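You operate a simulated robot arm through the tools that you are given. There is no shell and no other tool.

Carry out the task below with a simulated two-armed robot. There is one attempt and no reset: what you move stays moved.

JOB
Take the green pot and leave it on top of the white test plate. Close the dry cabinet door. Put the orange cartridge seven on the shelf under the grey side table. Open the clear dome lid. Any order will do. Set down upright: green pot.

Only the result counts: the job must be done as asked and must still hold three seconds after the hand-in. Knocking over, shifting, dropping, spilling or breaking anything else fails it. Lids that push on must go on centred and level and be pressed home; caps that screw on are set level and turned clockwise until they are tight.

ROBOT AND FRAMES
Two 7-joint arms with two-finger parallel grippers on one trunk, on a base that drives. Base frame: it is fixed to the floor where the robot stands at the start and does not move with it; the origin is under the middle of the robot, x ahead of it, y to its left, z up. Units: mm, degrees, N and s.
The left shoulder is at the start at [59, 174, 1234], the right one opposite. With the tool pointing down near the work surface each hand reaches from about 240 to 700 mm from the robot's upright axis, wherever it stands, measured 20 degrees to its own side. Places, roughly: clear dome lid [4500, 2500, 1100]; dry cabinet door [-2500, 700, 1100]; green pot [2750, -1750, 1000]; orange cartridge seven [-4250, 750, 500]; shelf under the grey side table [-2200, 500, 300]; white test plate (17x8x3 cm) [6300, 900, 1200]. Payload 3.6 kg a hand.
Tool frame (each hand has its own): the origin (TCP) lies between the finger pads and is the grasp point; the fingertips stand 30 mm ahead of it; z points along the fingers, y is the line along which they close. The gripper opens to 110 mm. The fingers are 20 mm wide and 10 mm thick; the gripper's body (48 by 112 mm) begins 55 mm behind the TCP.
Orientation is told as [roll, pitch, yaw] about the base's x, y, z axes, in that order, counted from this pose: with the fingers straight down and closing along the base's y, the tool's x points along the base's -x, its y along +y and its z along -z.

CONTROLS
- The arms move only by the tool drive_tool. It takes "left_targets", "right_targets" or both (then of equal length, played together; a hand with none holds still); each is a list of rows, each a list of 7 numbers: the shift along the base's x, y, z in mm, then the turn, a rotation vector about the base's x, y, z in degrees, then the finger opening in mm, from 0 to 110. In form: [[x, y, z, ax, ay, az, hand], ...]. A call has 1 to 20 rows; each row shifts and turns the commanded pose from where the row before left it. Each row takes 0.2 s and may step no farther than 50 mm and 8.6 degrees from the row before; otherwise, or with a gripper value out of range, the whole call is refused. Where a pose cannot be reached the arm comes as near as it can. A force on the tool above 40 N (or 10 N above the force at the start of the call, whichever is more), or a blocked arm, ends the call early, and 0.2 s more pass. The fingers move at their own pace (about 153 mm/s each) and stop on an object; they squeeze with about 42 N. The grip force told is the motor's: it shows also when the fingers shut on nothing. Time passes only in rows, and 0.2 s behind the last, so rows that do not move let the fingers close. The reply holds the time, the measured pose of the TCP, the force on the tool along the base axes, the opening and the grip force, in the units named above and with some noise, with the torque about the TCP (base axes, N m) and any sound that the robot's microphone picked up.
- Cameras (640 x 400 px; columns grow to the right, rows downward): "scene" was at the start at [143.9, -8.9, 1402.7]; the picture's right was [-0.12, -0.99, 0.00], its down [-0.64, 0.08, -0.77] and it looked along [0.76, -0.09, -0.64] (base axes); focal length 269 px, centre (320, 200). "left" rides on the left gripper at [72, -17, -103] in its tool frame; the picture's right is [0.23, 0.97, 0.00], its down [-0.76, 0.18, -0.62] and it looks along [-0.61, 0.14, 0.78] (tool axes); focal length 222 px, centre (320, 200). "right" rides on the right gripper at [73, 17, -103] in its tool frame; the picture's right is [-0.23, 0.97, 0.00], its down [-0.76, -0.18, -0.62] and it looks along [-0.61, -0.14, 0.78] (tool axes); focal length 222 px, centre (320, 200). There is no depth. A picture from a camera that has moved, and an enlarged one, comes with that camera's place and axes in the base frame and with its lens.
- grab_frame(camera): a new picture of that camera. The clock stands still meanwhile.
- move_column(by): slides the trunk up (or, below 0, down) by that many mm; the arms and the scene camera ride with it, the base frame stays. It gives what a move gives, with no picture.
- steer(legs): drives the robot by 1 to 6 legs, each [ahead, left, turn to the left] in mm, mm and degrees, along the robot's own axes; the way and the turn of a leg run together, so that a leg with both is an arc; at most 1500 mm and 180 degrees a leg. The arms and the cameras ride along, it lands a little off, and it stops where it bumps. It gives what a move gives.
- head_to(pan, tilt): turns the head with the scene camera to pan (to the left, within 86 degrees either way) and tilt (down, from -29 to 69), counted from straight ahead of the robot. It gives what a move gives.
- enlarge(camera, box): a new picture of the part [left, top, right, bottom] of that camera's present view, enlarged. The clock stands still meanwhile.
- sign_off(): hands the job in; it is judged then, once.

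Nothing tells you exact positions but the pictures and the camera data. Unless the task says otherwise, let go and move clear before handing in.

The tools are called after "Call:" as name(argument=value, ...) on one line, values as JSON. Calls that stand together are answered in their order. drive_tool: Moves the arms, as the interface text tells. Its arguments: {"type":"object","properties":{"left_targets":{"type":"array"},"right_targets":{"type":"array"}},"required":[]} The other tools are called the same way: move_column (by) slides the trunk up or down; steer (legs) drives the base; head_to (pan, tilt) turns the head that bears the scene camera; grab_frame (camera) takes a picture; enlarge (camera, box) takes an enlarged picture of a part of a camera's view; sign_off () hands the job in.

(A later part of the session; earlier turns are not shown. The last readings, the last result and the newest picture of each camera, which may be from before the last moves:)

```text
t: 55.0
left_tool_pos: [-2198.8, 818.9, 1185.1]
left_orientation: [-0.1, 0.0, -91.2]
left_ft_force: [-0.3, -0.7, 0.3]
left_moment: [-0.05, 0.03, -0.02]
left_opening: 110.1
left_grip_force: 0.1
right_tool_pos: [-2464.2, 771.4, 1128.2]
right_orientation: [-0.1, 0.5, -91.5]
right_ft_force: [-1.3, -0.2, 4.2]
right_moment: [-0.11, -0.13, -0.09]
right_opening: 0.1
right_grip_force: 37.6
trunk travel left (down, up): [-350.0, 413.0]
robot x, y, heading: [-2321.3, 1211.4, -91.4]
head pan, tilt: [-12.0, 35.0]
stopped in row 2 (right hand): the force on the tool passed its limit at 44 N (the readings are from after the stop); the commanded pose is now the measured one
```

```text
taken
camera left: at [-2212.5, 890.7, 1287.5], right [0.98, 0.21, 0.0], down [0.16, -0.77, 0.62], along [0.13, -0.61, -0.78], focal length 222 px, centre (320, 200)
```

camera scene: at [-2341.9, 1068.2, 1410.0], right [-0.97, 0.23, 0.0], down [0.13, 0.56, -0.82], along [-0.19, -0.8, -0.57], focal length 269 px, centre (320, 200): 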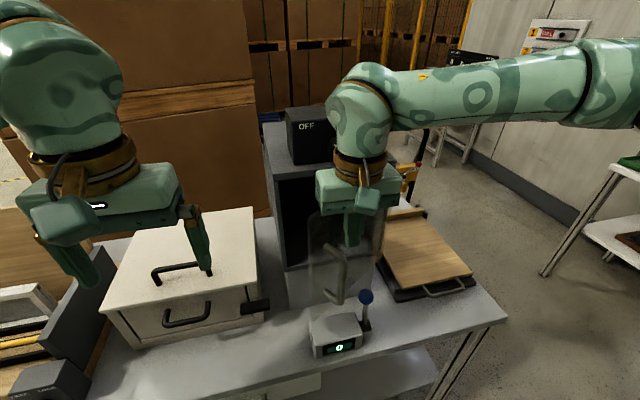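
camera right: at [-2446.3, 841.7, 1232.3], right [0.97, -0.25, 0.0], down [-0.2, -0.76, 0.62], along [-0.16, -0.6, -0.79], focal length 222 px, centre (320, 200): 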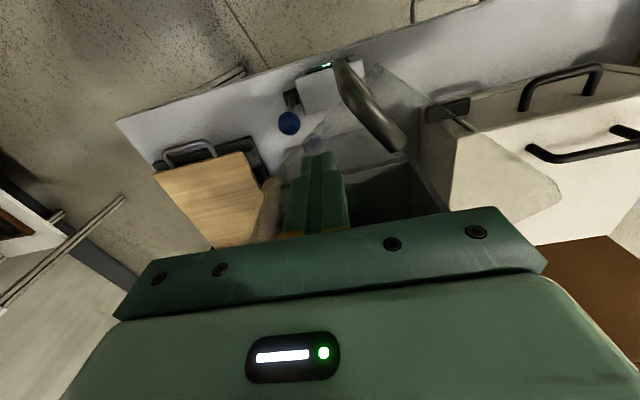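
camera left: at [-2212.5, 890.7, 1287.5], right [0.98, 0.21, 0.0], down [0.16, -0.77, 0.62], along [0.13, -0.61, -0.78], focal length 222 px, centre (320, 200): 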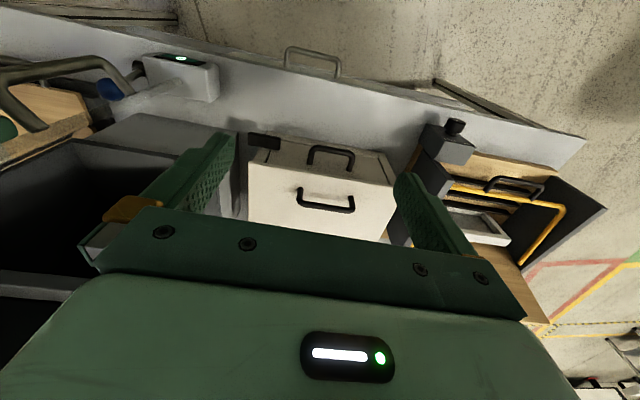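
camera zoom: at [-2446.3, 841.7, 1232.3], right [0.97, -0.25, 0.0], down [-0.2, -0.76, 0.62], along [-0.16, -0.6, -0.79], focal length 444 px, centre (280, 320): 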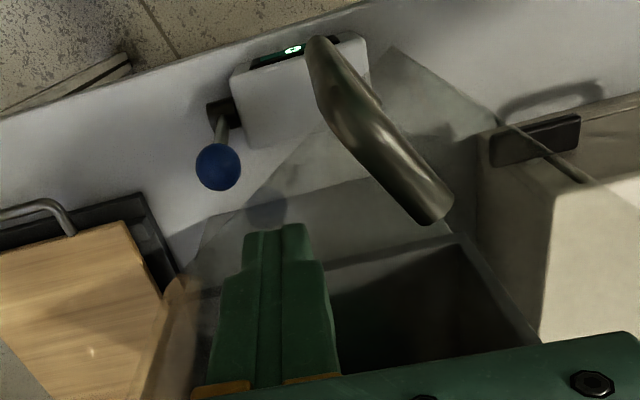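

The upward force hints that the gripper's underside was dragging on the door's top edge. I'll lift straight up first, then back away and pitch the tool toward the cabinet.

Call:
drive_tool(right_targets=[[0, 0, 20, 0, 0, 0, 0], [0, 0, 25, 0, 0, 0, 0], [0, 0, 25, 0, 0, 0, 0]])

Call:
enlarge(camera="scene", box=[260, 150, 420, 320])

```text
t: 55.8
left_tool_pos: [-2198.8, 818.5, 1185.2]
left_orientation: [0.0, -0.1, -91.4]
left_ft_force: [0.7, 0.5, 0.5]
left_moment: [-0.04, 0.01, -0.01]
left_opening: 109.8
left_grip_force: 0.2
right_tool_pos: [-2466.0, 770.4, 1198.2]
right_orientation: [-0.2, 0.4, -91.4]
right_ft_force: [0.6, -0.1, 0.1]
right_moment: [0.0, 0.01, 0.0]
right_opening: 0.1
right_grip_force: 37.7
trunk travel left (down, up): [-350.0, 413.0]
robot x, y, heading: [-2318.3, 1209.5, -91.3]
head pan, tilt: [-12.0, 35.0]
```

```text
2.35 times, centred on (340, 235) of scene
camera zoom: at [-2342.8, 1067.6, 1410.2], right [-0.97, 0.23, 0.0], down [0.13, 0.56, -0.82], along [-0.19, -0.8, -0.57], focal length 634 px, centre (273, 118)
```

zoom: 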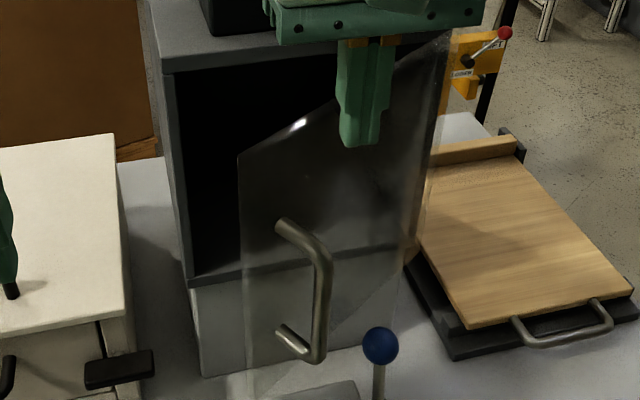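

The hand is free and the door stands at about 31°. I'll back off 80 mm and pitch the fingers ~60° forward while lowering to z≈1065.

Call:
drive_tool(right_targets=[[0, 40, 0, 0, 0, 0, 0], [0, 40, 0, 0, 0, 0, 0], [0, 0, -10, -8.5, 0, 0, 0], [0, 0, -20, -8.5, 0, 0, 0], [0, 0, -20, -8.5, 0, 0, 0], [0, 0, -20, -8.5, 0, 0, 0], [0, 0, -20, -8.5, 0, 0, 0], [0, 0, -20, -8.5, 0, 0, 0], [0, 0, -20, -8.5, 0, 0, 0]])

Call:
grab_frame(camera="scene")

Call:
grab_frame(camera="right")

```text
t: 57.9
left_tool_pos: [-2201.0, 818.0, 1185.1]
left_orientation: [0.0, 0.2, -91.2]
left_ft_force: [0.3, -0.6, -0.3]
left_moment: [0.0, 0.0, 0.01]
left_opening: 110.2
left_grip_force: 0.1
right_tool_pos: [-2431.2, 801.3, 1083.5]
right_orientation: [2.6, -57.8, -93.7]
right_ft_force: [-0.2, -0.3, 0.2]
right_moment: [0.02, 0.0, -0.02]
right_opening: 0.1
right_grip_force: 37.8
right hand out of reach, approached as far as the arm can: row 6, 7, 8, 9
trunk travel left (down, up): [-350.0, 413.0]
robot x, y, heading: [-2324.8, 1213.0, -91.4]
head pan, tilt: [-12.0, 35.0]
stopped in row 9 (right hand): the force on the tool passed its limit at 44 N (the readings are from after the stop); the commanded pose is now the measured one
```

```text
taken
camera scene: at [-2344.3, 1066.7, 1410.0], right [-0.97, 0.23, 0.0], down [0.13, 0.56, -0.82], along [-0.19, -0.8, -0.57], focal length 269 px, centre (320, 200)
```

scene: 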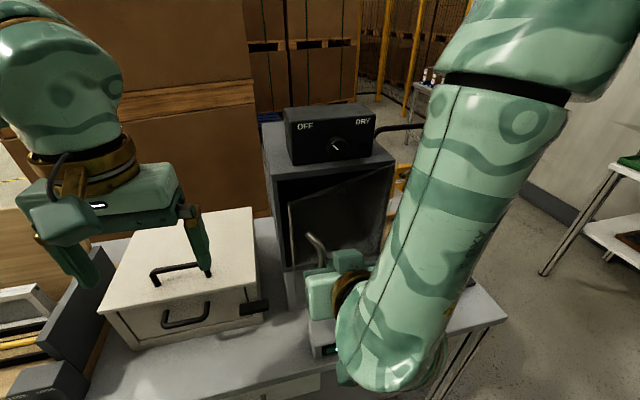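

```text
taken
camera right: at [-2410.4, 926.9, 1077.6], right [0.97, -0.15, 0.22], down [-0.2, 0.13, 0.97], along [-0.17, -0.98, 0.09], focal length 222 px, centre (320, 200)
```

right: 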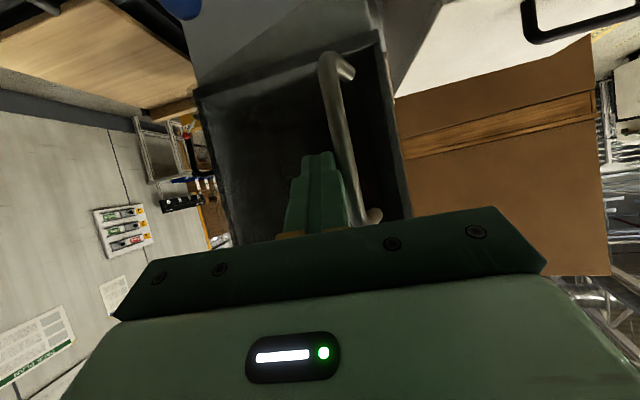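

The arm folds too tightly this close. I'll back the base up ~220 mm, which pulls the hand straight away from the door, and then re-set the pose.

Call:
steer(legs=[[-220, 0, 0]])

Call:
grab_frame(camera="scene")

Call:
grab_frame(camera="right")

```text
t: 59.6
left_tool_pos: [-2194.3, 1044.3, 1184.2]
left_orientation: [0.1, 0.0, -91.4]
left_ft_force: [0.1, 0.0, 0.1]
left_moment: [0.02, -0.01, 0.01]
left_opening: 109.9
left_grip_force: 0.2
right_tool_pos: [-2424.5, 1029.3, 1083.1]
right_orientation: [2.5, -57.9, -93.6]
right_ft_force: [0.4, 0.9, -0.1]
right_moment: [0.0, 0.0, 0.01]
right_opening: 0.0
right_grip_force: 37.5
trunk travel left (down, up): [-350.0, 413.0]
robot x, y, heading: [-2315.3, 1437.9, -91.3]
head pan, tilt: [-12.0, 35.0]
```

```text
taken
camera scene: at [-2337.4, 1294.1, 1410.3], right [-0.97, 0.23, 0.0], down [0.13, 0.56, -0.82], along [-0.19, -0.8, -0.57], focal length 269 px, centre (320, 200)
```

scene: 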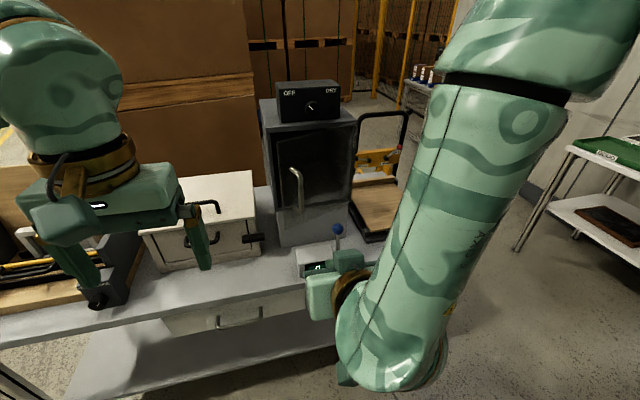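

```text
taken
camera right: at [-2403.9, 1153.8, 1078.1], right [0.97, -0.15, 0.21], down [-0.2, 0.13, 0.97], along [-0.17, -0.98, 0.09], focal length 222 px, centre (320, 200)
```

right: 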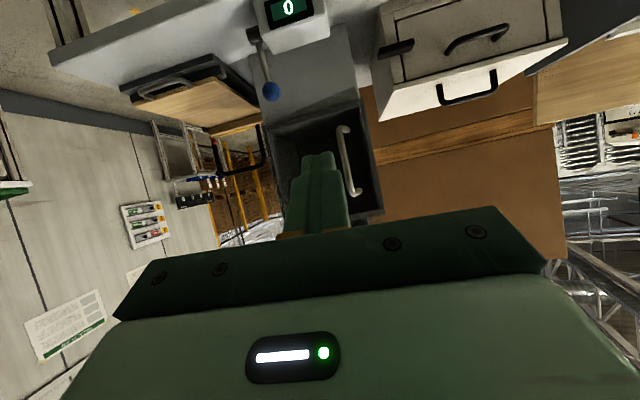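

The door now looks nearly closed. I'll enlarge to judge the remaining gap.

Call:
enlarge(camera="scene", box=[250, 70, 370, 270])

Call:
enlarge(camera="right", box=[240, 60, 420, 240])

```text
2.00 times, centred on (310, 170) of scene
camera zoom: at [-2337.4, 1294.1, 1410.3], right [-0.97, 0.23, 0.0], down [0.13, 0.56, -0.82], along [-0.19, -0.8, -0.57], focal length 539 px, centre (340, 260)
```

zoom: 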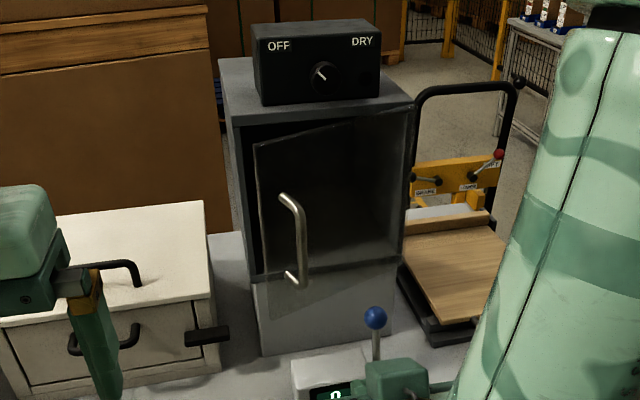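

```text
2.22 times, centred on (330, 150) of right
camera zoom: at [-2403.9, 1153.8, 1078.1], right [0.97, -0.15, 0.21], down [-0.2, 0.13, 0.97], along [-0.17, -0.98, 0.09], focal length 494 px, centre (298, 311)
```

zoom: 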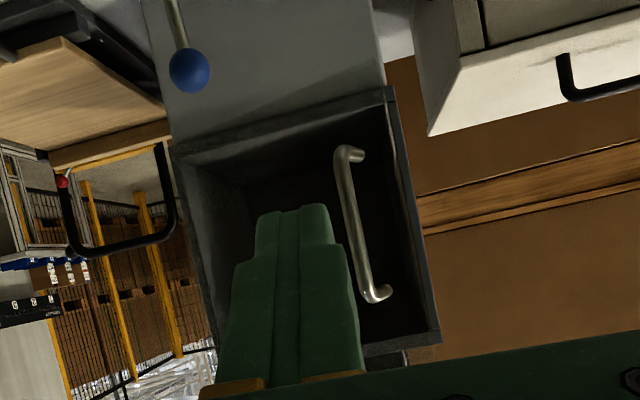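

The door is still ~18° open with nothing disturbed. From this distance the pitched hand can advance; I'll move to the glass at about 130 mm from the hinge, staying above the lever ball.

Call:
drive_tool(right_targets=[[-8, -40, 0, 0, 0, 0, 0], [-8, -40, 0, 0, 0, 0, 0], [-8, -40, 0, 0, 0, 0, 0], [-6, -40, 0, 0, 0, 0, 0], [-4, -40, 0, 0, 0, 0, 0], [0, -40, 0, 0, 0, 0, 0]])

Call:
grab_frame(camera="scene")

Call:
grab_frame(camera="right")

```text
t: 61.0
left_tool_pos: [-2194.6, 1042.9, 1183.3]
left_orientation: [-0.1, 0.1, -91.3]
left_ft_force: [-0.2, 0.6, 0.4]
left_moment: [-0.02, -0.02, 0.01]
left_opening: 110.1
left_grip_force: 0.2
right_tool_pos: [-2460.0, 786.8, 1085.4]
right_orientation: [2.5, -57.7, -93.6]
right_ft_force: [0.4, -0.1, -0.3]
right_moment: [0.0, -0.01, 0.01]
right_opening: 0.0
right_grip_force: 37.3
right hand out of reach, approached as far as the arm can: row 1
trunk travel left (down, up): [-350.0, 413.0]
robot x, y, heading: [-2315.2, 1439.2, -91.3]
head pan, tilt: [-12.0, 35.0]
```

```text
taken
camera scene: at [-2337.8, 1291.7, 1410.0], right [-0.97, 0.23, 0.0], down [0.13, 0.56, -0.82], along [-0.19, -0.8, -0.57], focal length 269 px, centre (320, 200)
```

scene: 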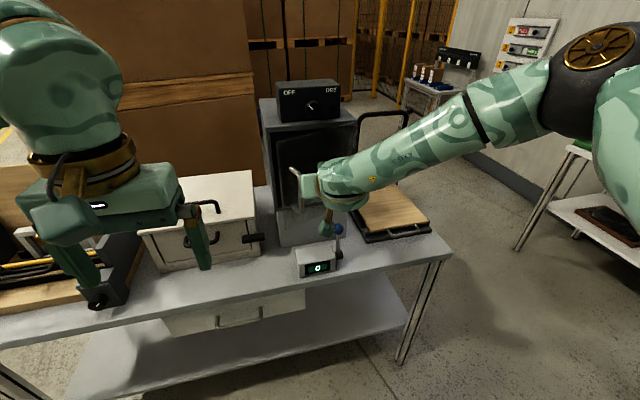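

```text
taken
camera right: at [-2439.0, 912.8, 1079.9], right [0.97, -0.15, 0.21], down [-0.2, 0.13, 0.97], along [-0.17, -0.98, 0.09], focal length 222 px, centre (320, 200)
```

right: 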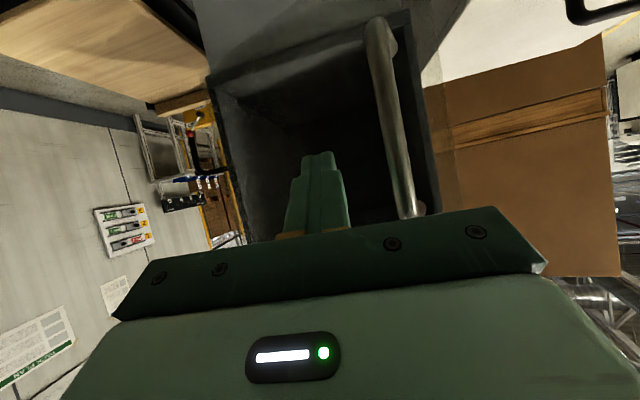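

Now the fingers point at the glass left of the handle. I'll push on in 15 mm steps.

Call:
drive_tool(right_targets=[[0, -20, 0, 0, 0, 0, 0], [0, -20, 0, 0, 0, 0, 0], [0, -15, 0, 0, 0, 0, 0], [2, -15, 0, 0, 0, 0, 0], [2, -10, 0, 0, 0, 0, 0]])

Call:
grab_frame(camera="scene")

Call:
grab_frame(camera="right")

```text
t: 62.2
left_tool_pos: [-2194.2, 1042.9, 1183.6]
left_orientation: [0.0, 0.0, -91.4]
left_ft_force: [-0.2, -0.3, 0.6]
left_moment: [0.02, 0.01, 0.02]
left_opening: 110.0
left_grip_force: 0.0
right_tool_pos: [-2454.2, 707.2, 1085.4]
right_orientation: [2.4, -57.8, -93.7]
right_ft_force: [-0.2, 0.5, 0.4]
right_moment: [0.0, 0.02, 0.03]
right_opening: 0.0
right_grip_force: 37.1
trunk travel left (down, up): [-350.0, 413.0]
robot x, y, heading: [-2313.7, 1436.8, -91.5]
head pan, tilt: [-12.0, 35.0]
```

```text
taken
camera scene: at [-2337.4, 1292.7, 1410.1], right [-0.97, 0.23, 0.0], down [0.13, 0.56, -0.82], along [-0.19, -0.8, -0.57], focal length 269 px, centre (320, 200)
```

scene: 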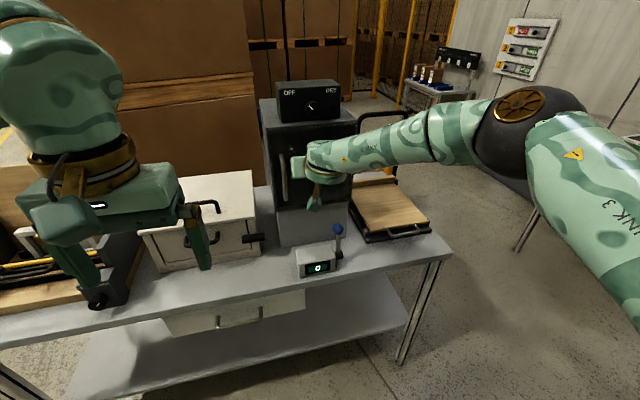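

```text
taken
camera right: at [-2432.8, 832.5, 1079.0], right [0.97, -0.15, 0.21], down [-0.2, 0.13, 0.97], along [-0.17, -0.98, 0.09], focal length 222 px, centre (320, 200)
```

right: 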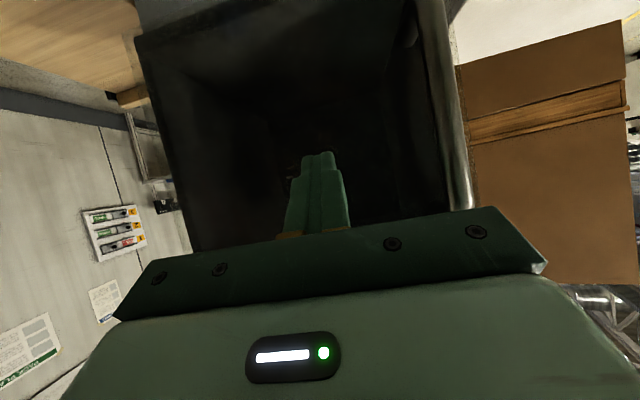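

The door follows freely. I'll keep pushing in small steps until resistance shows it is shut.

Call:
drive_tool(right_targets=[[2, -8, 0, 0, 0, 0, 0], [1, -8, 0, 0, 0, 0, 0], [1, -6, 0, 0, 0, 0, 0], [0, -6, 0, 0, 0, 0, 0]])

Call:
enlarge(camera="scene", box=[250, 70, 370, 270])

Call:
grab_frame(camera="right")

```text
t: 62.7
left_tool_pos: [-2196.4, 1050.2, 1187.5]
left_orientation: [0.0, -0.2, -91.5]
left_ft_force: [-0.5, 0.1, 1.0]
left_moment: [-0.02, 0.03, 0.0]
left_opening: 110.1
left_grip_force: 0.1
right_tool_pos: [-2452.5, 706.5, 1085.3]
right_orientation: [2.6, -57.3, -93.9]
right_ft_force: [-4.2, 25.8, 7.9]
right_moment: [-0.07, -0.09, -0.09]
right_opening: 0.1
right_grip_force: 37.6
trunk travel left (down, up): [-350.0, 413.0]
robot x, y, heading: [-2316.6, 1440.2, -91.7]
head pan, tilt: [-12.0, 35.0]
stopped in row 2 (right hand): the force on the tool passed its limit at 45 N (the readings are from after the stop); the commanded pose is now the measured one
```

```text
2.00 times, centred on (310, 170) of scene
camera zoom: at [-2338.3, 1300.2, 1411.1], right [-0.97, 0.24, 0.0], down [0.14, 0.55, -0.82], along [-0.19, -0.8, -0.57], focal length 539 px, centre (340, 260)
```

zoom: 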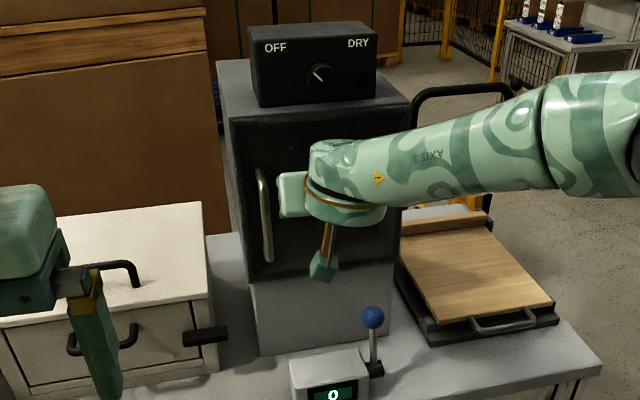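

```text
taken
camera right: at [-2432.1, 831.8, 1079.8], right [0.96, -0.15, 0.21], down [-0.2, 0.12, 0.97], along [-0.17, -0.98, 0.09], focal length 222 px, centre (320, 200)
```

right: 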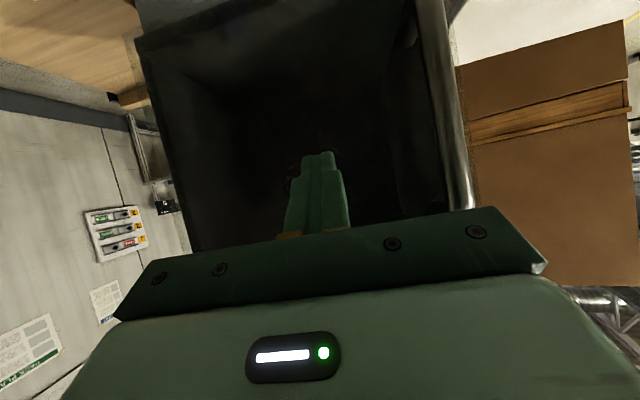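

Firm resistance at the fingertip: the door is shut against the frame. I'll withdraw and check that it stays shut.

Call:
drive_tool(right_targets=[[0, 20, 0, 0, 0, 0, 0], [0, 40, 0, 0, 0, 0, 0], [0, 40, 0, 0, 0, 0, 0], [0, 40, 0, 0, 0, 0, 0], [0, 40, 0, 0, 0, 0, 0]])

Call:
steer(legs=[[-150, 0, 0]])

Call:
grab_frame(camera="scene")

Call:
enlarge(camera="scene", box=[250, 50, 370, 250])

```text
t: 63.9
left_tool_pos: [-2193.9, 1044.5, 1185.3]
left_orientation: [0.0, 0.0, -91.4]
left_ft_force: [0.2, 0.4, 0.0]
left_moment: [-0.01, 0.01, -0.05]
left_opening: 110.2
left_grip_force: 0.1
right_tool_pos: [-2451.3, 879.4, 1082.6]
right_orientation: [2.2, -57.4, -93.5]
right_ft_force: [0.6, -0.4, 0.2]
right_moment: [0.0, 0.02, -0.01]
right_opening: 0.0
right_grip_force: 37.9
trunk travel left (down, up): [-350.0, 413.0]
robot x, y, heading: [-2316.2, 1436.3, -91.6]
head pan, tilt: [-12.0, 35.0]
```

```text
t: 65.2
left_tool_pos: [-2188.4, 1197.4, 1184.8]
left_orientation: [0.0, -0.1, -90.9]
left_ft_force: [-0.2, -0.2, 0.5]
left_moment: [-0.03, -0.02, 0.0]
left_opening: 109.9
left_grip_force: 0.1
right_tool_pos: [-2445.7, 1028.3, 1082.4]
right_orientation: [2.3, -57.3, -93.1]
right_ft_force: [0.3, 0.8, 0.4]
right_moment: [0.02, -0.04, -0.03]
right_opening: 0.0
right_grip_force: 38.0
trunk travel left (down, up): [-350.0, 413.0]
robot x, y, heading: [-2310.4, 1587.0, -91.2]
head pan, tilt: [-12.0, 35.0]
```

```text
taken
camera scene: at [-2333.2, 1445.1, 1410.3], right [-0.97, 0.23, 0.0], down [0.13, 0.56, -0.82], along [-0.18, -0.8, -0.57], focal length 269 px, centre (320, 200)
```

scene: 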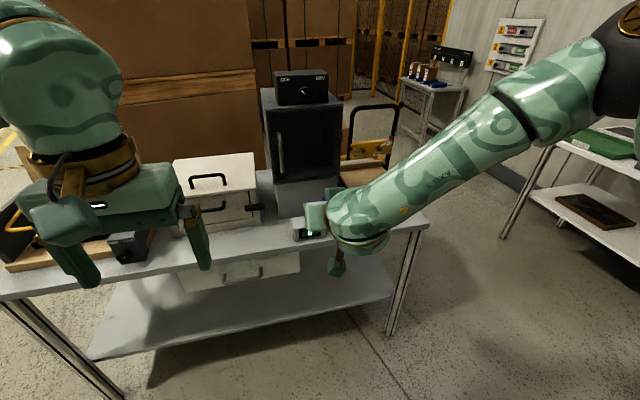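

```text
2.00 times, centred on (310, 150) of scene
camera zoom: at [-2333.2, 1445.1, 1410.3], right [-0.97, 0.23, 0.0], down [0.13, 0.56, -0.82], along [-0.18, -0.8, -0.57], focal length 539 px, centre (340, 300)
```

zoom: 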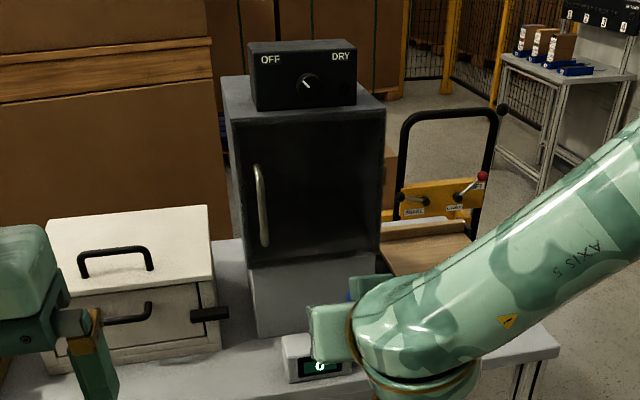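

The dry cabinet door stays shut. Next the orange cartridge: I'll turn to face the far table and drive toward it down the aisle.

Call:
steer(legs=[[0, 0, -88.8]])

Call:
head_to(pan=15, tilt=15)

Call:
grab_frame(camera="scene")

```text
t: 69.4
left_tool_pos: [-2702.6, 1458.2, 1184.4]
left_orientation: [0.0, 0.1, -179.9]
left_ft_force: [0.5, -0.2, 0.1]
left_moment: [0.01, 0.0, -0.02]
left_opening: 110.4
left_grip_force: 0.1
right_tool_pos: [-2875.1, 1711.4, 1080.7]
right_orientation: [2.5, -57.1, 177.9]
right_ft_force: [-0.1, -0.9, -0.2]
right_moment: [0.01, -0.01, 0.01]
right_opening: 0.1
right_grip_force: 37.9
trunk travel left (down, up): [-350.0, 413.0]
robot x, y, heading: [-2310.4, 1587.7, -180.2]
head pan, tilt: [-12.0, 35.0]
```

```text
t: 70.3
left_tool_pos: [-2702.3, 1457.1, 1185.2]
left_orientation: [0.0, 0.2, -180.0]
left_ft_force: [-0.3, 0.9, 0.6]
left_moment: [-0.02, -0.02, 0.01]
left_opening: 109.8
left_grip_force: 0.0
right_tool_pos: [-2875.1, 1711.9, 1081.4]
right_orientation: [2.3, -57.1, 178.0]
right_ft_force: [0.2, -0.3, 0.8]
right_moment: [0.0, -0.02, -0.02]
right_opening: 0.4
right_grip_force: 37.8
trunk travel left (down, up): [-350.0, 413.0]
robot x, y, heading: [-2313.4, 1587.5, -180.0]
head pan, tilt: [15.0, 15.0]
```

```text
taken
camera scene: at [-2462.7, 1565.3, 1442.1], right [-0.26, 0.97, 0.0], down [0.25, 0.07, -0.97], along [-0.93, -0.25, -0.26], focal length 269 px, centre (320, 200)
```

scene: 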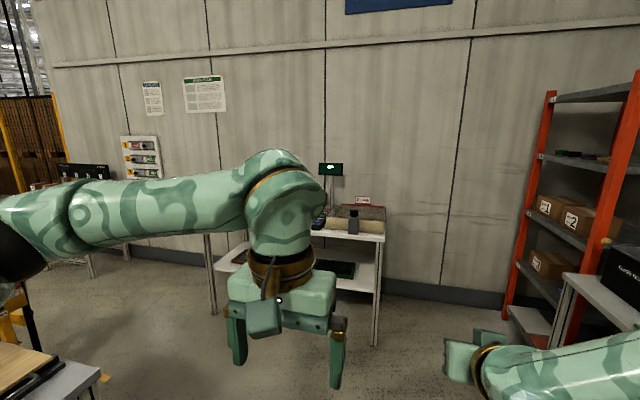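

Path to the far table is clear. I'll drive ahead and then sidestep left to stand in front of the cartridge.

Call:
steer(legs=[[1050, 0, 0], [0, 550, 0]])

Call:
head_to(pan=0, tilt=35)

Call:
grab_frame(camera="scene")

Call:
grab_frame(camera="right")

```text
t: 78.5
left_tool_pos: [-3746.4, 908.2, 1186.3]
left_orientation: [-0.1, 0.1, -179.7]
left_ft_force: [0.4, -0.2, -0.2]
left_moment: [-0.01, 0.05, 0.0]
left_opening: 110.1
left_grip_force: 0.1
right_tool_pos: [-3920.1, 1160.7, 1082.0]
right_orientation: [2.3, -57.1, 178.3]
right_ft_force: [0.4, 0.3, 0.6]
right_moment: [0.04, -0.02, -0.01]
right_opening: 0.0
right_grip_force: 37.7
trunk travel left (down, up): [-350.0, 413.0]
robot x, y, heading: [-3354.8, 1040.0, -179.9]
head pan, tilt: [15.0, 15.0]
```

```text
t: 79.3
left_tool_pos: [-3745.9, 908.8, 1184.9]
left_orientation: [0.0, 0.1, -179.6]
left_ft_force: [-0.3, 0.1, -0.5]
left_moment: [0.04, 0.0, -0.02]
left_opening: 110.1
left_grip_force: 0.0
right_tool_pos: [-3919.7, 1161.4, 1081.9]
right_orientation: [2.3, -57.2, 178.1]
right_ft_force: [-0.7, 0.3, -0.5]
right_moment: [0.02, 0.02, 0.0]
right_opening: 0.0
right_grip_force: 38.0
trunk travel left (down, up): [-350.0, 413.0]
robot x, y, heading: [-3355.4, 1042.2, -179.8]
head pan, tilt: [0.0, 35.0]
```

```text
taken
camera scene: at [-3504.8, 1041.8, 1410.2], right [-0.01, 1.0, 0.0], down [0.57, 0.0, -0.82], along [-0.82, -0.01, -0.57], focal length 269 px, centre (320, 200)
```

scene: 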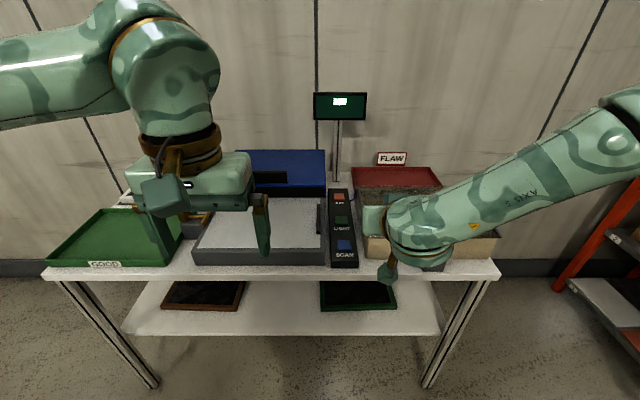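

```text
taken
camera right: at [-3793.8, 1145.0, 1077.1], right [-0.12, -0.97, 0.21], down [0.11, 0.2, 0.97], along [-0.99, 0.14, 0.08], focal length 222 px, centre (320, 200)
```

right: 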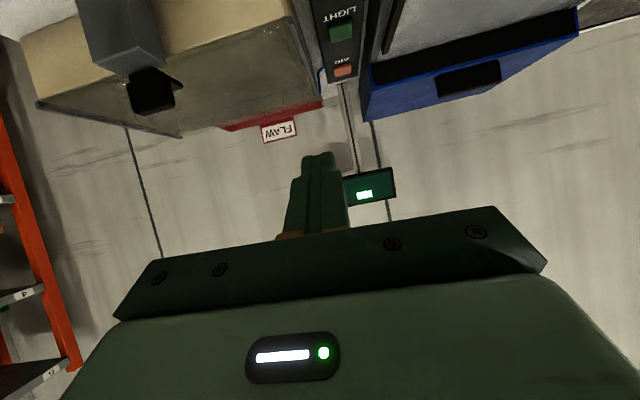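

The table top (z≈820) hides the cartridge from here; the shelf holds a brown and a green tray with the cartridge between or behind. I'll lower the trunk to look under.

Call:
move_column(by=-330)

Call:
head_to(pan=12, tilt=35)

Call:
grab_frame(camera="scene")

Call:
grab_frame(camera="right")

Call:
grab_frame(camera="left")

```text
t: 82.6
left_tool_pos: [-3746.0, 908.7, 856.1]
left_orientation: [0.1, 0.0, -179.6]
left_ft_force: [-1.0, 0.1, 0.0]
left_moment: [-0.02, 0.05, -0.05]
left_opening: 110.0
left_grip_force: 0.1
right_tool_pos: [-3952.9, 1159.9, 615.1]
right_orientation: [1.5, -40.0, 178.7]
right_ft_force: [-0.3, 0.0, 0.0]
right_moment: [-0.01, -0.02, -0.01]
right_opening: 0.0
right_grip_force: 37.6
trunk travel left (down, up): [-20.0, 743.0]
robot x, y, heading: [-3356.6, 1039.1, -179.8]
head pan, tilt: [0.0, 35.0]
```

```text
t: 83.3
left_tool_pos: [-3745.5, 909.7, 854.6]
left_orientation: [0.0, 0.0, -179.6]
left_ft_force: [0.5, -0.4, 0.2]
left_moment: [0.01, -0.03, -0.03]
left_opening: 110.0
left_grip_force: 0.1
right_tool_pos: [-3954.7, 1160.9, 614.4]
right_orientation: [1.5, -39.9, 178.7]
right_ft_force: [-0.1, -0.5, 0.2]
right_moment: [0.0, 0.0, -0.01]
right_opening: 0.0
right_grip_force: 37.0
trunk travel left (down, up): [-20.0, 743.0]
robot x, y, heading: [-3354.9, 1042.6, -180.0]
head pan, tilt: [12.0, 35.0]
```

```text
taken
camera scene: at [-3679.5, 1022.5, 1063.3], right [-0.21, 0.98, 0.0], down [0.56, 0.12, -0.82], along [-0.8, -0.17, -0.57], focal length 269 px, centre (320, 200)
```

scene: 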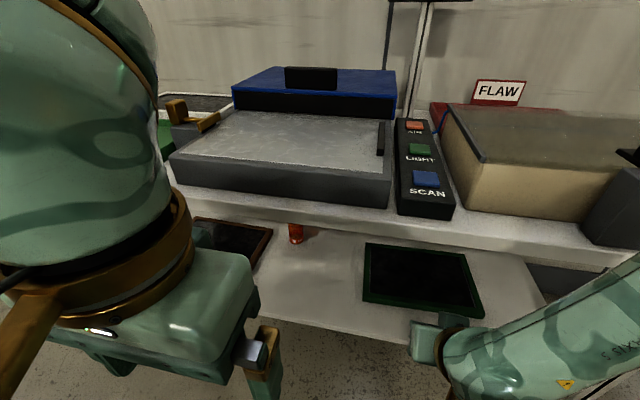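

```text
taken
camera right: at [-3831.7, 1143.8, 649.0], right [-0.18, -0.97, 0.16], down [-0.18, 0.2, 0.96], along [-0.97, 0.14, -0.21], focal length 222 px, centre (320, 200)
```

right: 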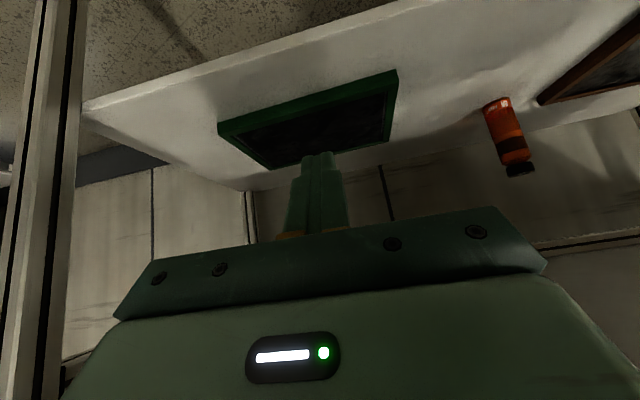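

```text
taken
camera left: at [-3672.7, 925.3, 957.6], right [0.23, -0.97, 0.0], down [-0.76, -0.18, 0.62], along [-0.6, -0.15, -0.78], focal length 222 px, centre (320, 200)
```

left: 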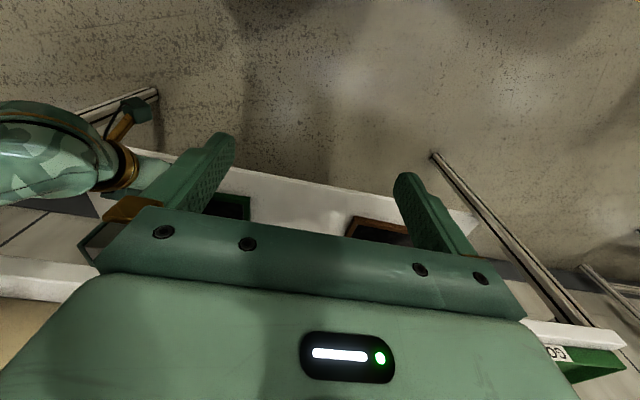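

The cartridge stands at about (-4300, 805) between the two trays. I'll sidestep so the right hand lines up, then enlarge to locate it better.

Call:
steer(legs=[[-60, 0, 0], [0, 300, 0]])

Call:
grab_frame(camera="right")

Call:
head_to(pan=0, tilt=35)

Call:
grab_frame(camera="scene")

```text
t: 85.9
left_tool_pos: [-3680.7, 605.2, 854.7]
left_orientation: [0.0, 0.1, -179.1]
left_ft_force: [1.0, -0.3, -0.1]
left_moment: [-0.05, -0.01, -0.01]
left_opening: 110.0
left_grip_force: 0.0
right_tool_pos: [-3890.4, 854.4, 616.3]
right_orientation: [1.3, -39.8, 179.5]
right_ft_force: [0.0, -0.5, 0.1]
right_moment: [0.03, 0.01, -0.03]
right_opening: 0.3
right_grip_force: 37.5
trunk travel left (down, up): [-20.0, 743.0]
robot x, y, heading: [-3290.9, 744.4, -179.1]
head pan, tilt: [12.0, 35.0]
```

```text
taken
camera right: at [-3769.3, 839.5, 649.0], right [-0.17, -0.97, 0.16], down [-0.19, 0.19, 0.96], along [-0.97, 0.13, -0.21], focal length 222 px, centre (320, 200)
```

right: 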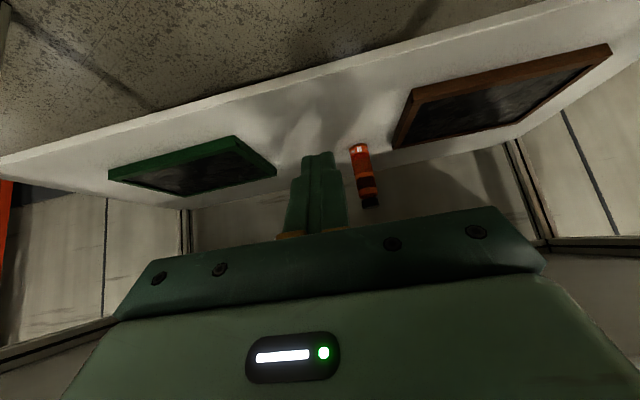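

```text
t: 86.7
left_tool_pos: [-3681.1, 605.7, 854.9]
left_orientation: [0.0, 0.1, -179.0]
left_ft_force: [-0.3, 0.6, -0.9]
left_moment: [-0.02, 0.01, 0.03]
left_opening: 110.0
left_grip_force: 0.0
right_tool_pos: [-3891.6, 854.7, 615.5]
right_orientation: [1.5, -39.8, 179.5]
right_ft_force: [0.4, 0.2, 0.6]
right_moment: [0.0, -0.01, 0.01]
right_opening: 0.2
right_grip_force: 37.8
trunk travel left (down, up): [-20.0, 743.0]
robot x, y, heading: [-3293.1, 740.1, -178.9]
head pan, tilt: [0.0, 35.0]
```

```text
taken
camera scene: at [-3618.0, 738.2, 1063.3], right [-0.02, 1.0, 0.0], down [0.57, 0.01, -0.82], along [-0.82, -0.01, -0.57], focal length 269 px, centre (320, 200)
```

scene: 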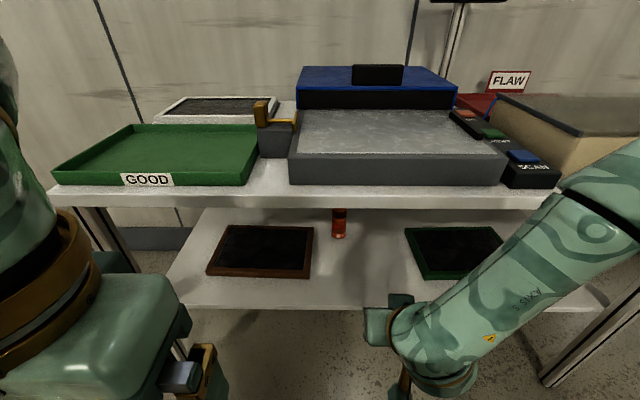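

Two views agree on the cartridge base at about (-4329, 793, 405). I'll enlarge to measure its size and label.

Call:
enlarge(camera="right", box=[280, 100, 440, 220])

Call:
enlarge(camera="scene", box=[290, 180, 390, 260])

```text
3.33 times, centred on (360, 160) of right
camera zoom: at [-3769.3, 839.7, 648.9], right [-0.17, -0.97, 0.16], down [-0.19, 0.19, 0.96], along [-0.97, 0.13, -0.21], focal length 740 px, centre (187, 333)
```

zoom: 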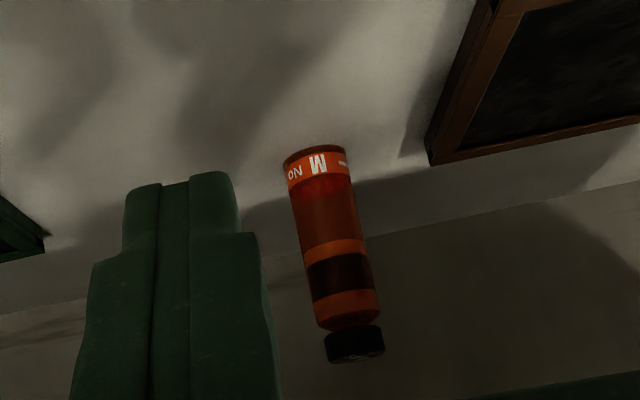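

```text
5.00 times, centred on (340, 220) of scene
camera zoom: at [-3618.0, 738.2, 1063.3], right [-0.02, 1.0, 0.0], down [0.57, 0.01, -0.82], along [-0.82, -0.01, -0.57], focal length 1347 px, centre (220, 100)
```

zoom: 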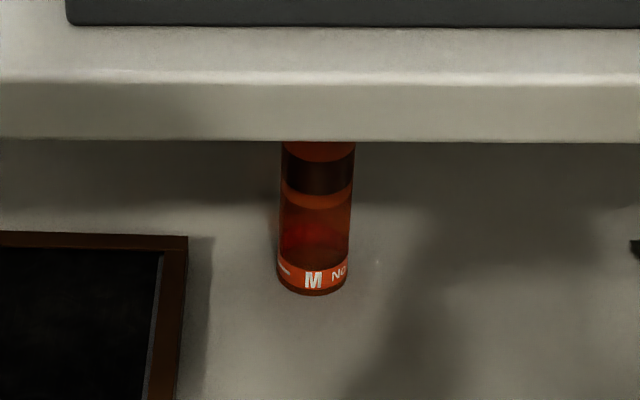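

The cartridge is about 50 mm thick and 165 mm tall, centred near (-4345, 795), shelf z≈405, table underside z≈769. I'll open the right hand, pitch it to ~50° and lower it in front of the shelf.

Call:
drive_tool(right_targets=[[0, 0, 0, 0, 0, 0, 100], [0, -20, -30, 0, 0, 0, 100], [0, -20, -30, 0, 0, 0, 100]])

Call:
grab_frame(camera="scene")

```text
t: 87.5
left_tool_pos: [-3680.8, 604.9, 854.2]
left_orientation: [-0.1, 0.2, -179.0]
left_ft_force: [-0.2, -1.0, -0.2]
left_moment: [0.02, 0.0, -0.03]
left_opening: 110.0
left_grip_force: 0.0
right_tool_pos: [-3891.7, 812.0, 559.5]
right_orientation: [1.1, -39.6, 179.4]
right_ft_force: [-0.9, 2.0, -0.2]
right_moment: [0.03, -0.01, 0.01]
right_opening: 99.9
right_grip_force: 0.0
right hand out of reach, approached as far as the arm can: row 3
trunk travel left (down, up): [-20.0, 743.0]
robot x, y, heading: [-3292.8, 743.5, -179.2]
head pan, tilt: [0.0, 35.0]
```

```text
taken
camera scene: at [-3618.3, 738.2, 1063.2], right [-0.02, 1.0, 0.0], down [0.57, 0.01, -0.82], along [-0.82, -0.01, -0.57], focal length 269 px, centre (320, 200)
```

scene: 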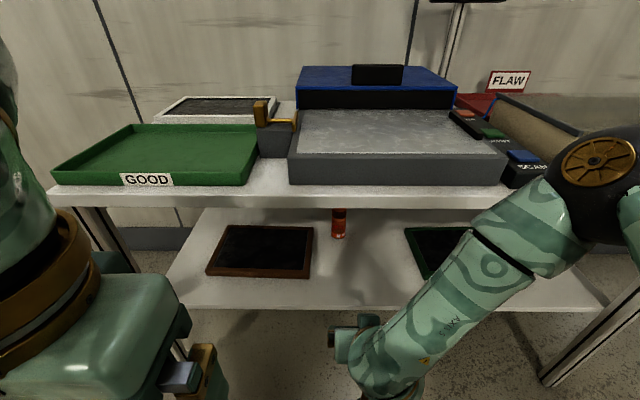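

The arm is too folded this close; extending the hand forward under the table should straighten it. I'll advance in small steps while pitching further, watching the elbow.

Call:
drive_tool(right_targets=[[-30, 0, 0, 0, 3, 0, 100], [-30, 0, 0, 0, 3, 0, 100], [-30, 0, 0, 0, 3, 0, 100]])

Call:
head_to(pan=-20, tilt=35)

Call:
grab_frame(camera="scene")

Call:
grab_frame(camera="right")

```text
t: 88.3
left_tool_pos: [-3681.5, 606.7, 855.2]
left_orientation: [0.0, 0.1, -178.9]
left_ft_force: [0.3, -0.4, 0.1]
left_moment: [0.01, 0.02, 0.04]
left_opening: 110.1
left_grip_force: 0.0
right_tool_pos: [-3990.5, 800.2, 568.0]
right_orientation: [1.2, -48.5, 179.4]
right_ft_force: [0.0, -0.7, 0.0]
right_moment: [0.0, 0.0, 0.0]
right_opening: 100.0
right_grip_force: 0.1
right hand out of reach, approached as far as the arm can: row 1, 2, 3
trunk travel left (down, up): [-20.0, 743.0]
robot x, y, heading: [-3292.1, 740.6, -179.2]
head pan, tilt: [0.0, 35.0]
```

```text
t: 89.1
left_tool_pos: [-3682.5, 605.9, 854.8]
left_orientation: [-0.1, 0.1, -179.0]
left_ft_force: [-0.2, -0.5, 0.4]
left_moment: [-0.01, 0.0, -0.01]
left_opening: 109.8
left_grip_force: 0.1
right_tool_pos: [-3989.9, 800.3, 567.7]
right_orientation: [1.2, -48.5, 179.4]
right_ft_force: [-0.3, 0.0, 0.7]
right_moment: [-0.03, -0.03, -0.03]
right_opening: 100.0
right_grip_force: 0.0
trunk travel left (down, up): [-20.0, 743.0]
robot x, y, heading: [-3292.8, 744.1, -179.1]
head pan, tilt: [-20.0, 35.0]
```

```text
taken
camera scene: at [-3613.3, 768.3, 1063.3], right [0.33, 0.95, 0.0], down [0.54, -0.19, -0.82], along [-0.77, 0.27, -0.57], focal length 269 px, centre (320, 200)
```

scene: 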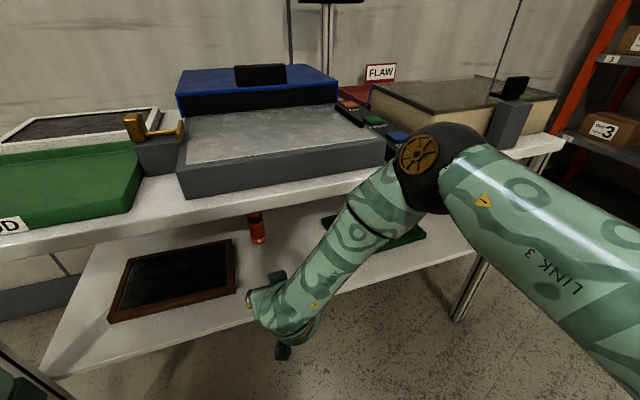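

```text
taken
camera right: at [-3864.9, 783.6, 582.5], right [-0.15, -0.97, 0.18], down [-0.04, 0.19, 0.98], along [-0.99, 0.14, -0.07], focal length 222 px, centre (320, 200)
```

right: 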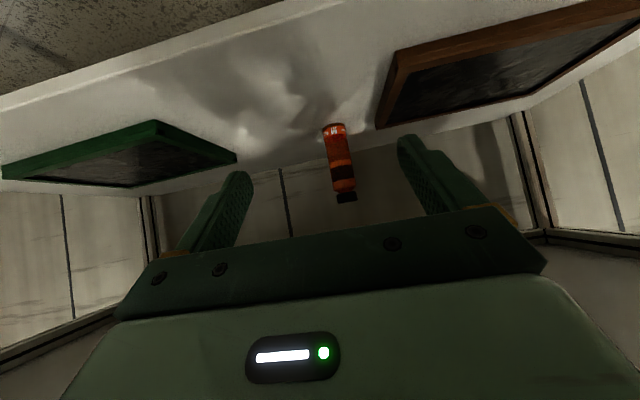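

The fold shrinks as the hand extends, and the elbow can't reach past the table edge. I'll lower the trunk the last 20 mm and glide the hand diagonally under the table top toward the cartridge.

Call:
move_column(by=-20)

Call:
drive_tool(right_targets=[[-30, -1, 0, 0, 1, 0, 100], [-30, -1, -5, 0, 1, 0, 100], [-30, -1, -10, 0, 1, 0, 100], [-30, -1, -12, 0, 1, 0, 100]])

Call:
grab_frame(camera="scene")

Call:
grab_frame(camera="right")

```text
t: 89.8
left_tool_pos: [-3680.4, 604.8, 834.9]
left_orientation: [0.1, 0.0, -179.0]
left_ft_force: [0.2, -0.1, -0.5]
left_moment: [-0.01, 0.03, -0.02]
left_opening: 110.1
left_grip_force: 0.1
right_tool_pos: [-3990.9, 799.4, 533.1]
right_orientation: [1.2, -46.8, 179.4]
right_ft_force: [0.2, -0.6, -0.2]
right_moment: [0.03, -0.01, 0.02]
right_opening: 99.9
right_grip_force: 0.0
trunk travel left (down, up): [0.0, 763.0]
robot x, y, heading: [-3291.2, 739.4, -179.2]
head pan, tilt: [-20.0, 35.0]
```

```text
t: 90.8
left_tool_pos: [-3681.4, 605.3, 834.7]
left_orientation: [0.0, 0.1, -179.1]
left_ft_force: [-0.6, 0.3, -0.6]
left_moment: [-0.03, 0.0, -0.03]
left_opening: 109.8
left_grip_force: 0.1
right_tool_pos: [-4111.1, 797.6, 505.6]
right_orientation: [1.2, -50.9, 179.4]
right_ft_force: [-1.3, 0.7, 0.3]
right_moment: [-0.03, -0.03, 0.01]
right_opening: 99.9
right_grip_force: 0.1
trunk travel left (down, up): [0.0, 763.0]
robot x, y, heading: [-3295.3, 739.4, -179.3]
head pan, tilt: [-20.0, 35.0]
```

```text
taken
camera scene: at [-3626.3, 768.2, 1041.5], right [0.33, 0.95, 0.0], down [0.54, -0.19, -0.82], along [-0.77, 0.27, -0.57], focal length 269 px, centre (320, 200)
```

scene: 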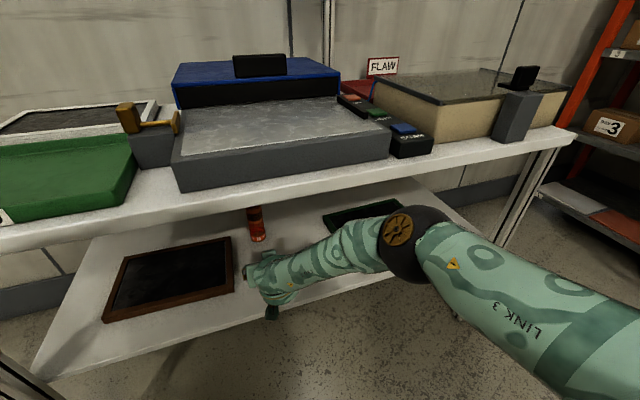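

```text
taken
camera right: at [-3984.8, 780.8, 515.6], right [-0.14, -0.97, 0.19], down [0.0, 0.19, 0.98], along [-0.99, 0.14, -0.02], focal length 222 px, centre (320, 200)
```

right: 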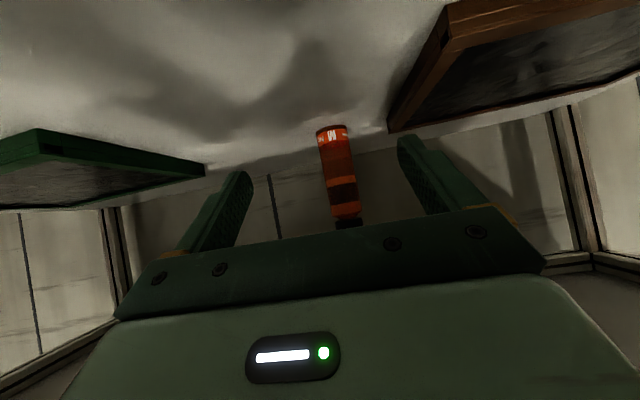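

The arm straightened nicely and the cartridge is centred between the fingers (centre ≈(-4338, 790)). I'll continue forward to grasp depth.

Call:
drive_tool(right_targets=[[-35, -1, -5, 0, 1, 0, 100], [-35, -1, -5, 0, 1, 0, 100], [-35, -1, -5, 0, 1, 0, 100], [-35, -1, -5, 0, 1, 0, 100]])

Call:
grab_frame(camera="scene")

Call:
grab_frame(camera="right")

```text
t: 91.8
left_tool_pos: [-3681.7, 605.7, 834.9]
left_orientation: [-0.1, 0.1, -179.0]
left_ft_force: [0.2, 0.7, -0.2]
left_moment: [0.01, 0.02, 0.02]
left_opening: 110.0
left_grip_force: 0.1
right_tool_pos: [-4171.0, 795.0, 514.7]
right_orientation: [1.2, -54.6, 179.4]
right_ft_force: [-0.5, 0.1, -0.1]
right_moment: [0.01, 0.0, 0.0]
right_opening: 99.9
right_grip_force: 0.1
right hand out of reach, approached as far as the arm can: row 2, 3, 4
trunk travel left (down, up): [0.0, 763.0]
robot x, y, heading: [-3292.8, 745.3, -179.1]
head pan, tilt: [-20.0, 35.0]
```

```text
taken
camera scene: at [-3625.7, 768.2, 1041.8], right [0.33, 0.95, 0.0], down [0.54, -0.19, -0.82], along [-0.77, 0.27, -0.57], focal length 269 px, centre (320, 200)
```

scene: 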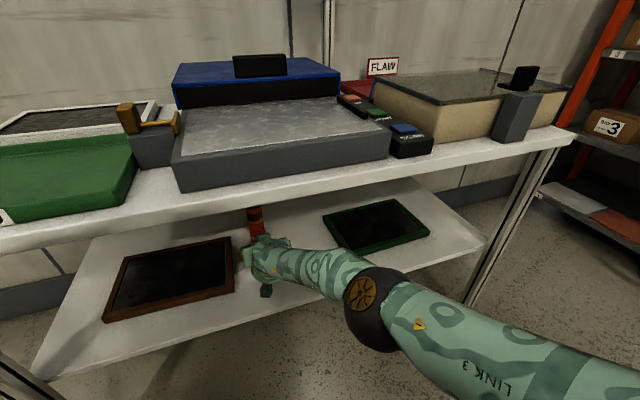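

```text
taken
camera right: at [-4043.1, 778.5, 516.2], right [-0.13, -0.97, 0.2], down [0.07, 0.19, 0.98], along [-0.99, 0.14, 0.04], focal length 222 px, centre (320, 200)
```

right: 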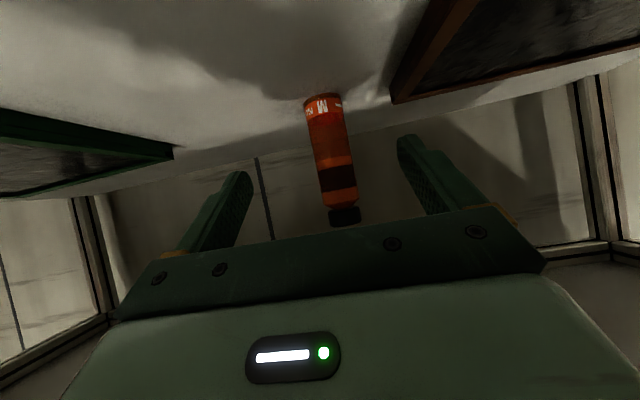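

The arm is now at full stretch, still ~160 mm short. I'll drive the base forward 110 mm so the hand rides in, then finish with the arm.

Call:
steer(legs=[[110, 0, 0]])

Call:
drive_tool(right_targets=[[0, 0, 0, 0, 0, 0, 100]])

Call:
grab_frame(camera="right")

Call:
grab_frame(camera="scene")

```text
t: 93.0
left_tool_pos: [-3791.2, 601.2, 835.2]
left_orientation: [0.0, 0.2, -178.8]
left_ft_force: [-0.5, -0.8, -0.5]
left_moment: [0.0, -0.04, -0.01]
left_opening: 109.9
left_grip_force: 0.1
right_tool_pos: [-4280.0, 789.3, 513.3]
right_orientation: [1.1, -54.6, 179.6]
right_ft_force: [0.2, -0.1, -1.0]
right_moment: [0.02, 0.03, 0.0]
right_opening: 99.9
right_grip_force: 0.0
trunk travel left (down, up): [0.0, 763.0]
robot x, y, heading: [-3403.9, 737.7, -178.7]
head pan, tilt: [-20.0, 35.0]
```

```text
t: 93.3
left_tool_pos: [-3789.6, 602.7, 834.3]
left_orientation: [0.0, 0.1, -178.9]
left_ft_force: [0.2, 0.3, 0.1]
left_moment: [0.01, -0.01, -0.01]
left_opening: 110.1
left_grip_force: 0.0
right_tool_pos: [-4279.2, 788.3, 515.0]
right_orientation: [1.3, -54.5, 179.5]
right_ft_force: [-0.4, -0.7, -0.9]
right_moment: [0.0, -0.01, 0.02]
right_opening: 100.1
right_grip_force: 0.0
trunk travel left (down, up): [0.0, 763.0]
robot x, y, heading: [-3406.5, 739.6, -178.6]
head pan, tilt: [-20.0, 35.0]
```

```text
taken
camera right: at [-4153.0, 773.4, 515.9], right [-0.12, -0.97, 0.2], down [0.06, 0.19, 0.98], along [-0.99, 0.13, 0.04], focal length 222 px, centre (320, 200)
```

right: 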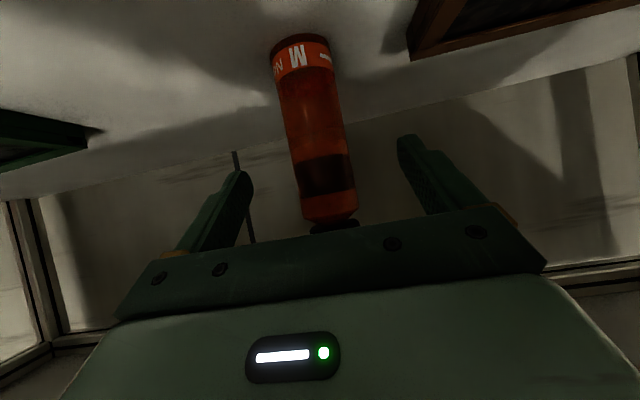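

```text
taken
camera scene: at [-3735.8, 764.8, 1041.5], right [0.32, 0.95, 0.0], down [0.54, -0.18, -0.82], along [-0.77, 0.26, -0.57], focal length 269 px, centre (320, 200)
```

scene: 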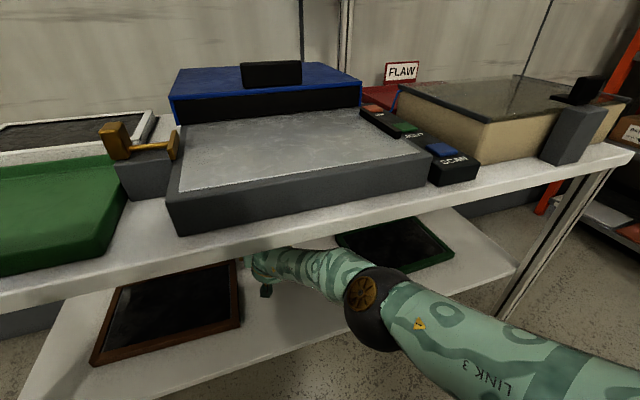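

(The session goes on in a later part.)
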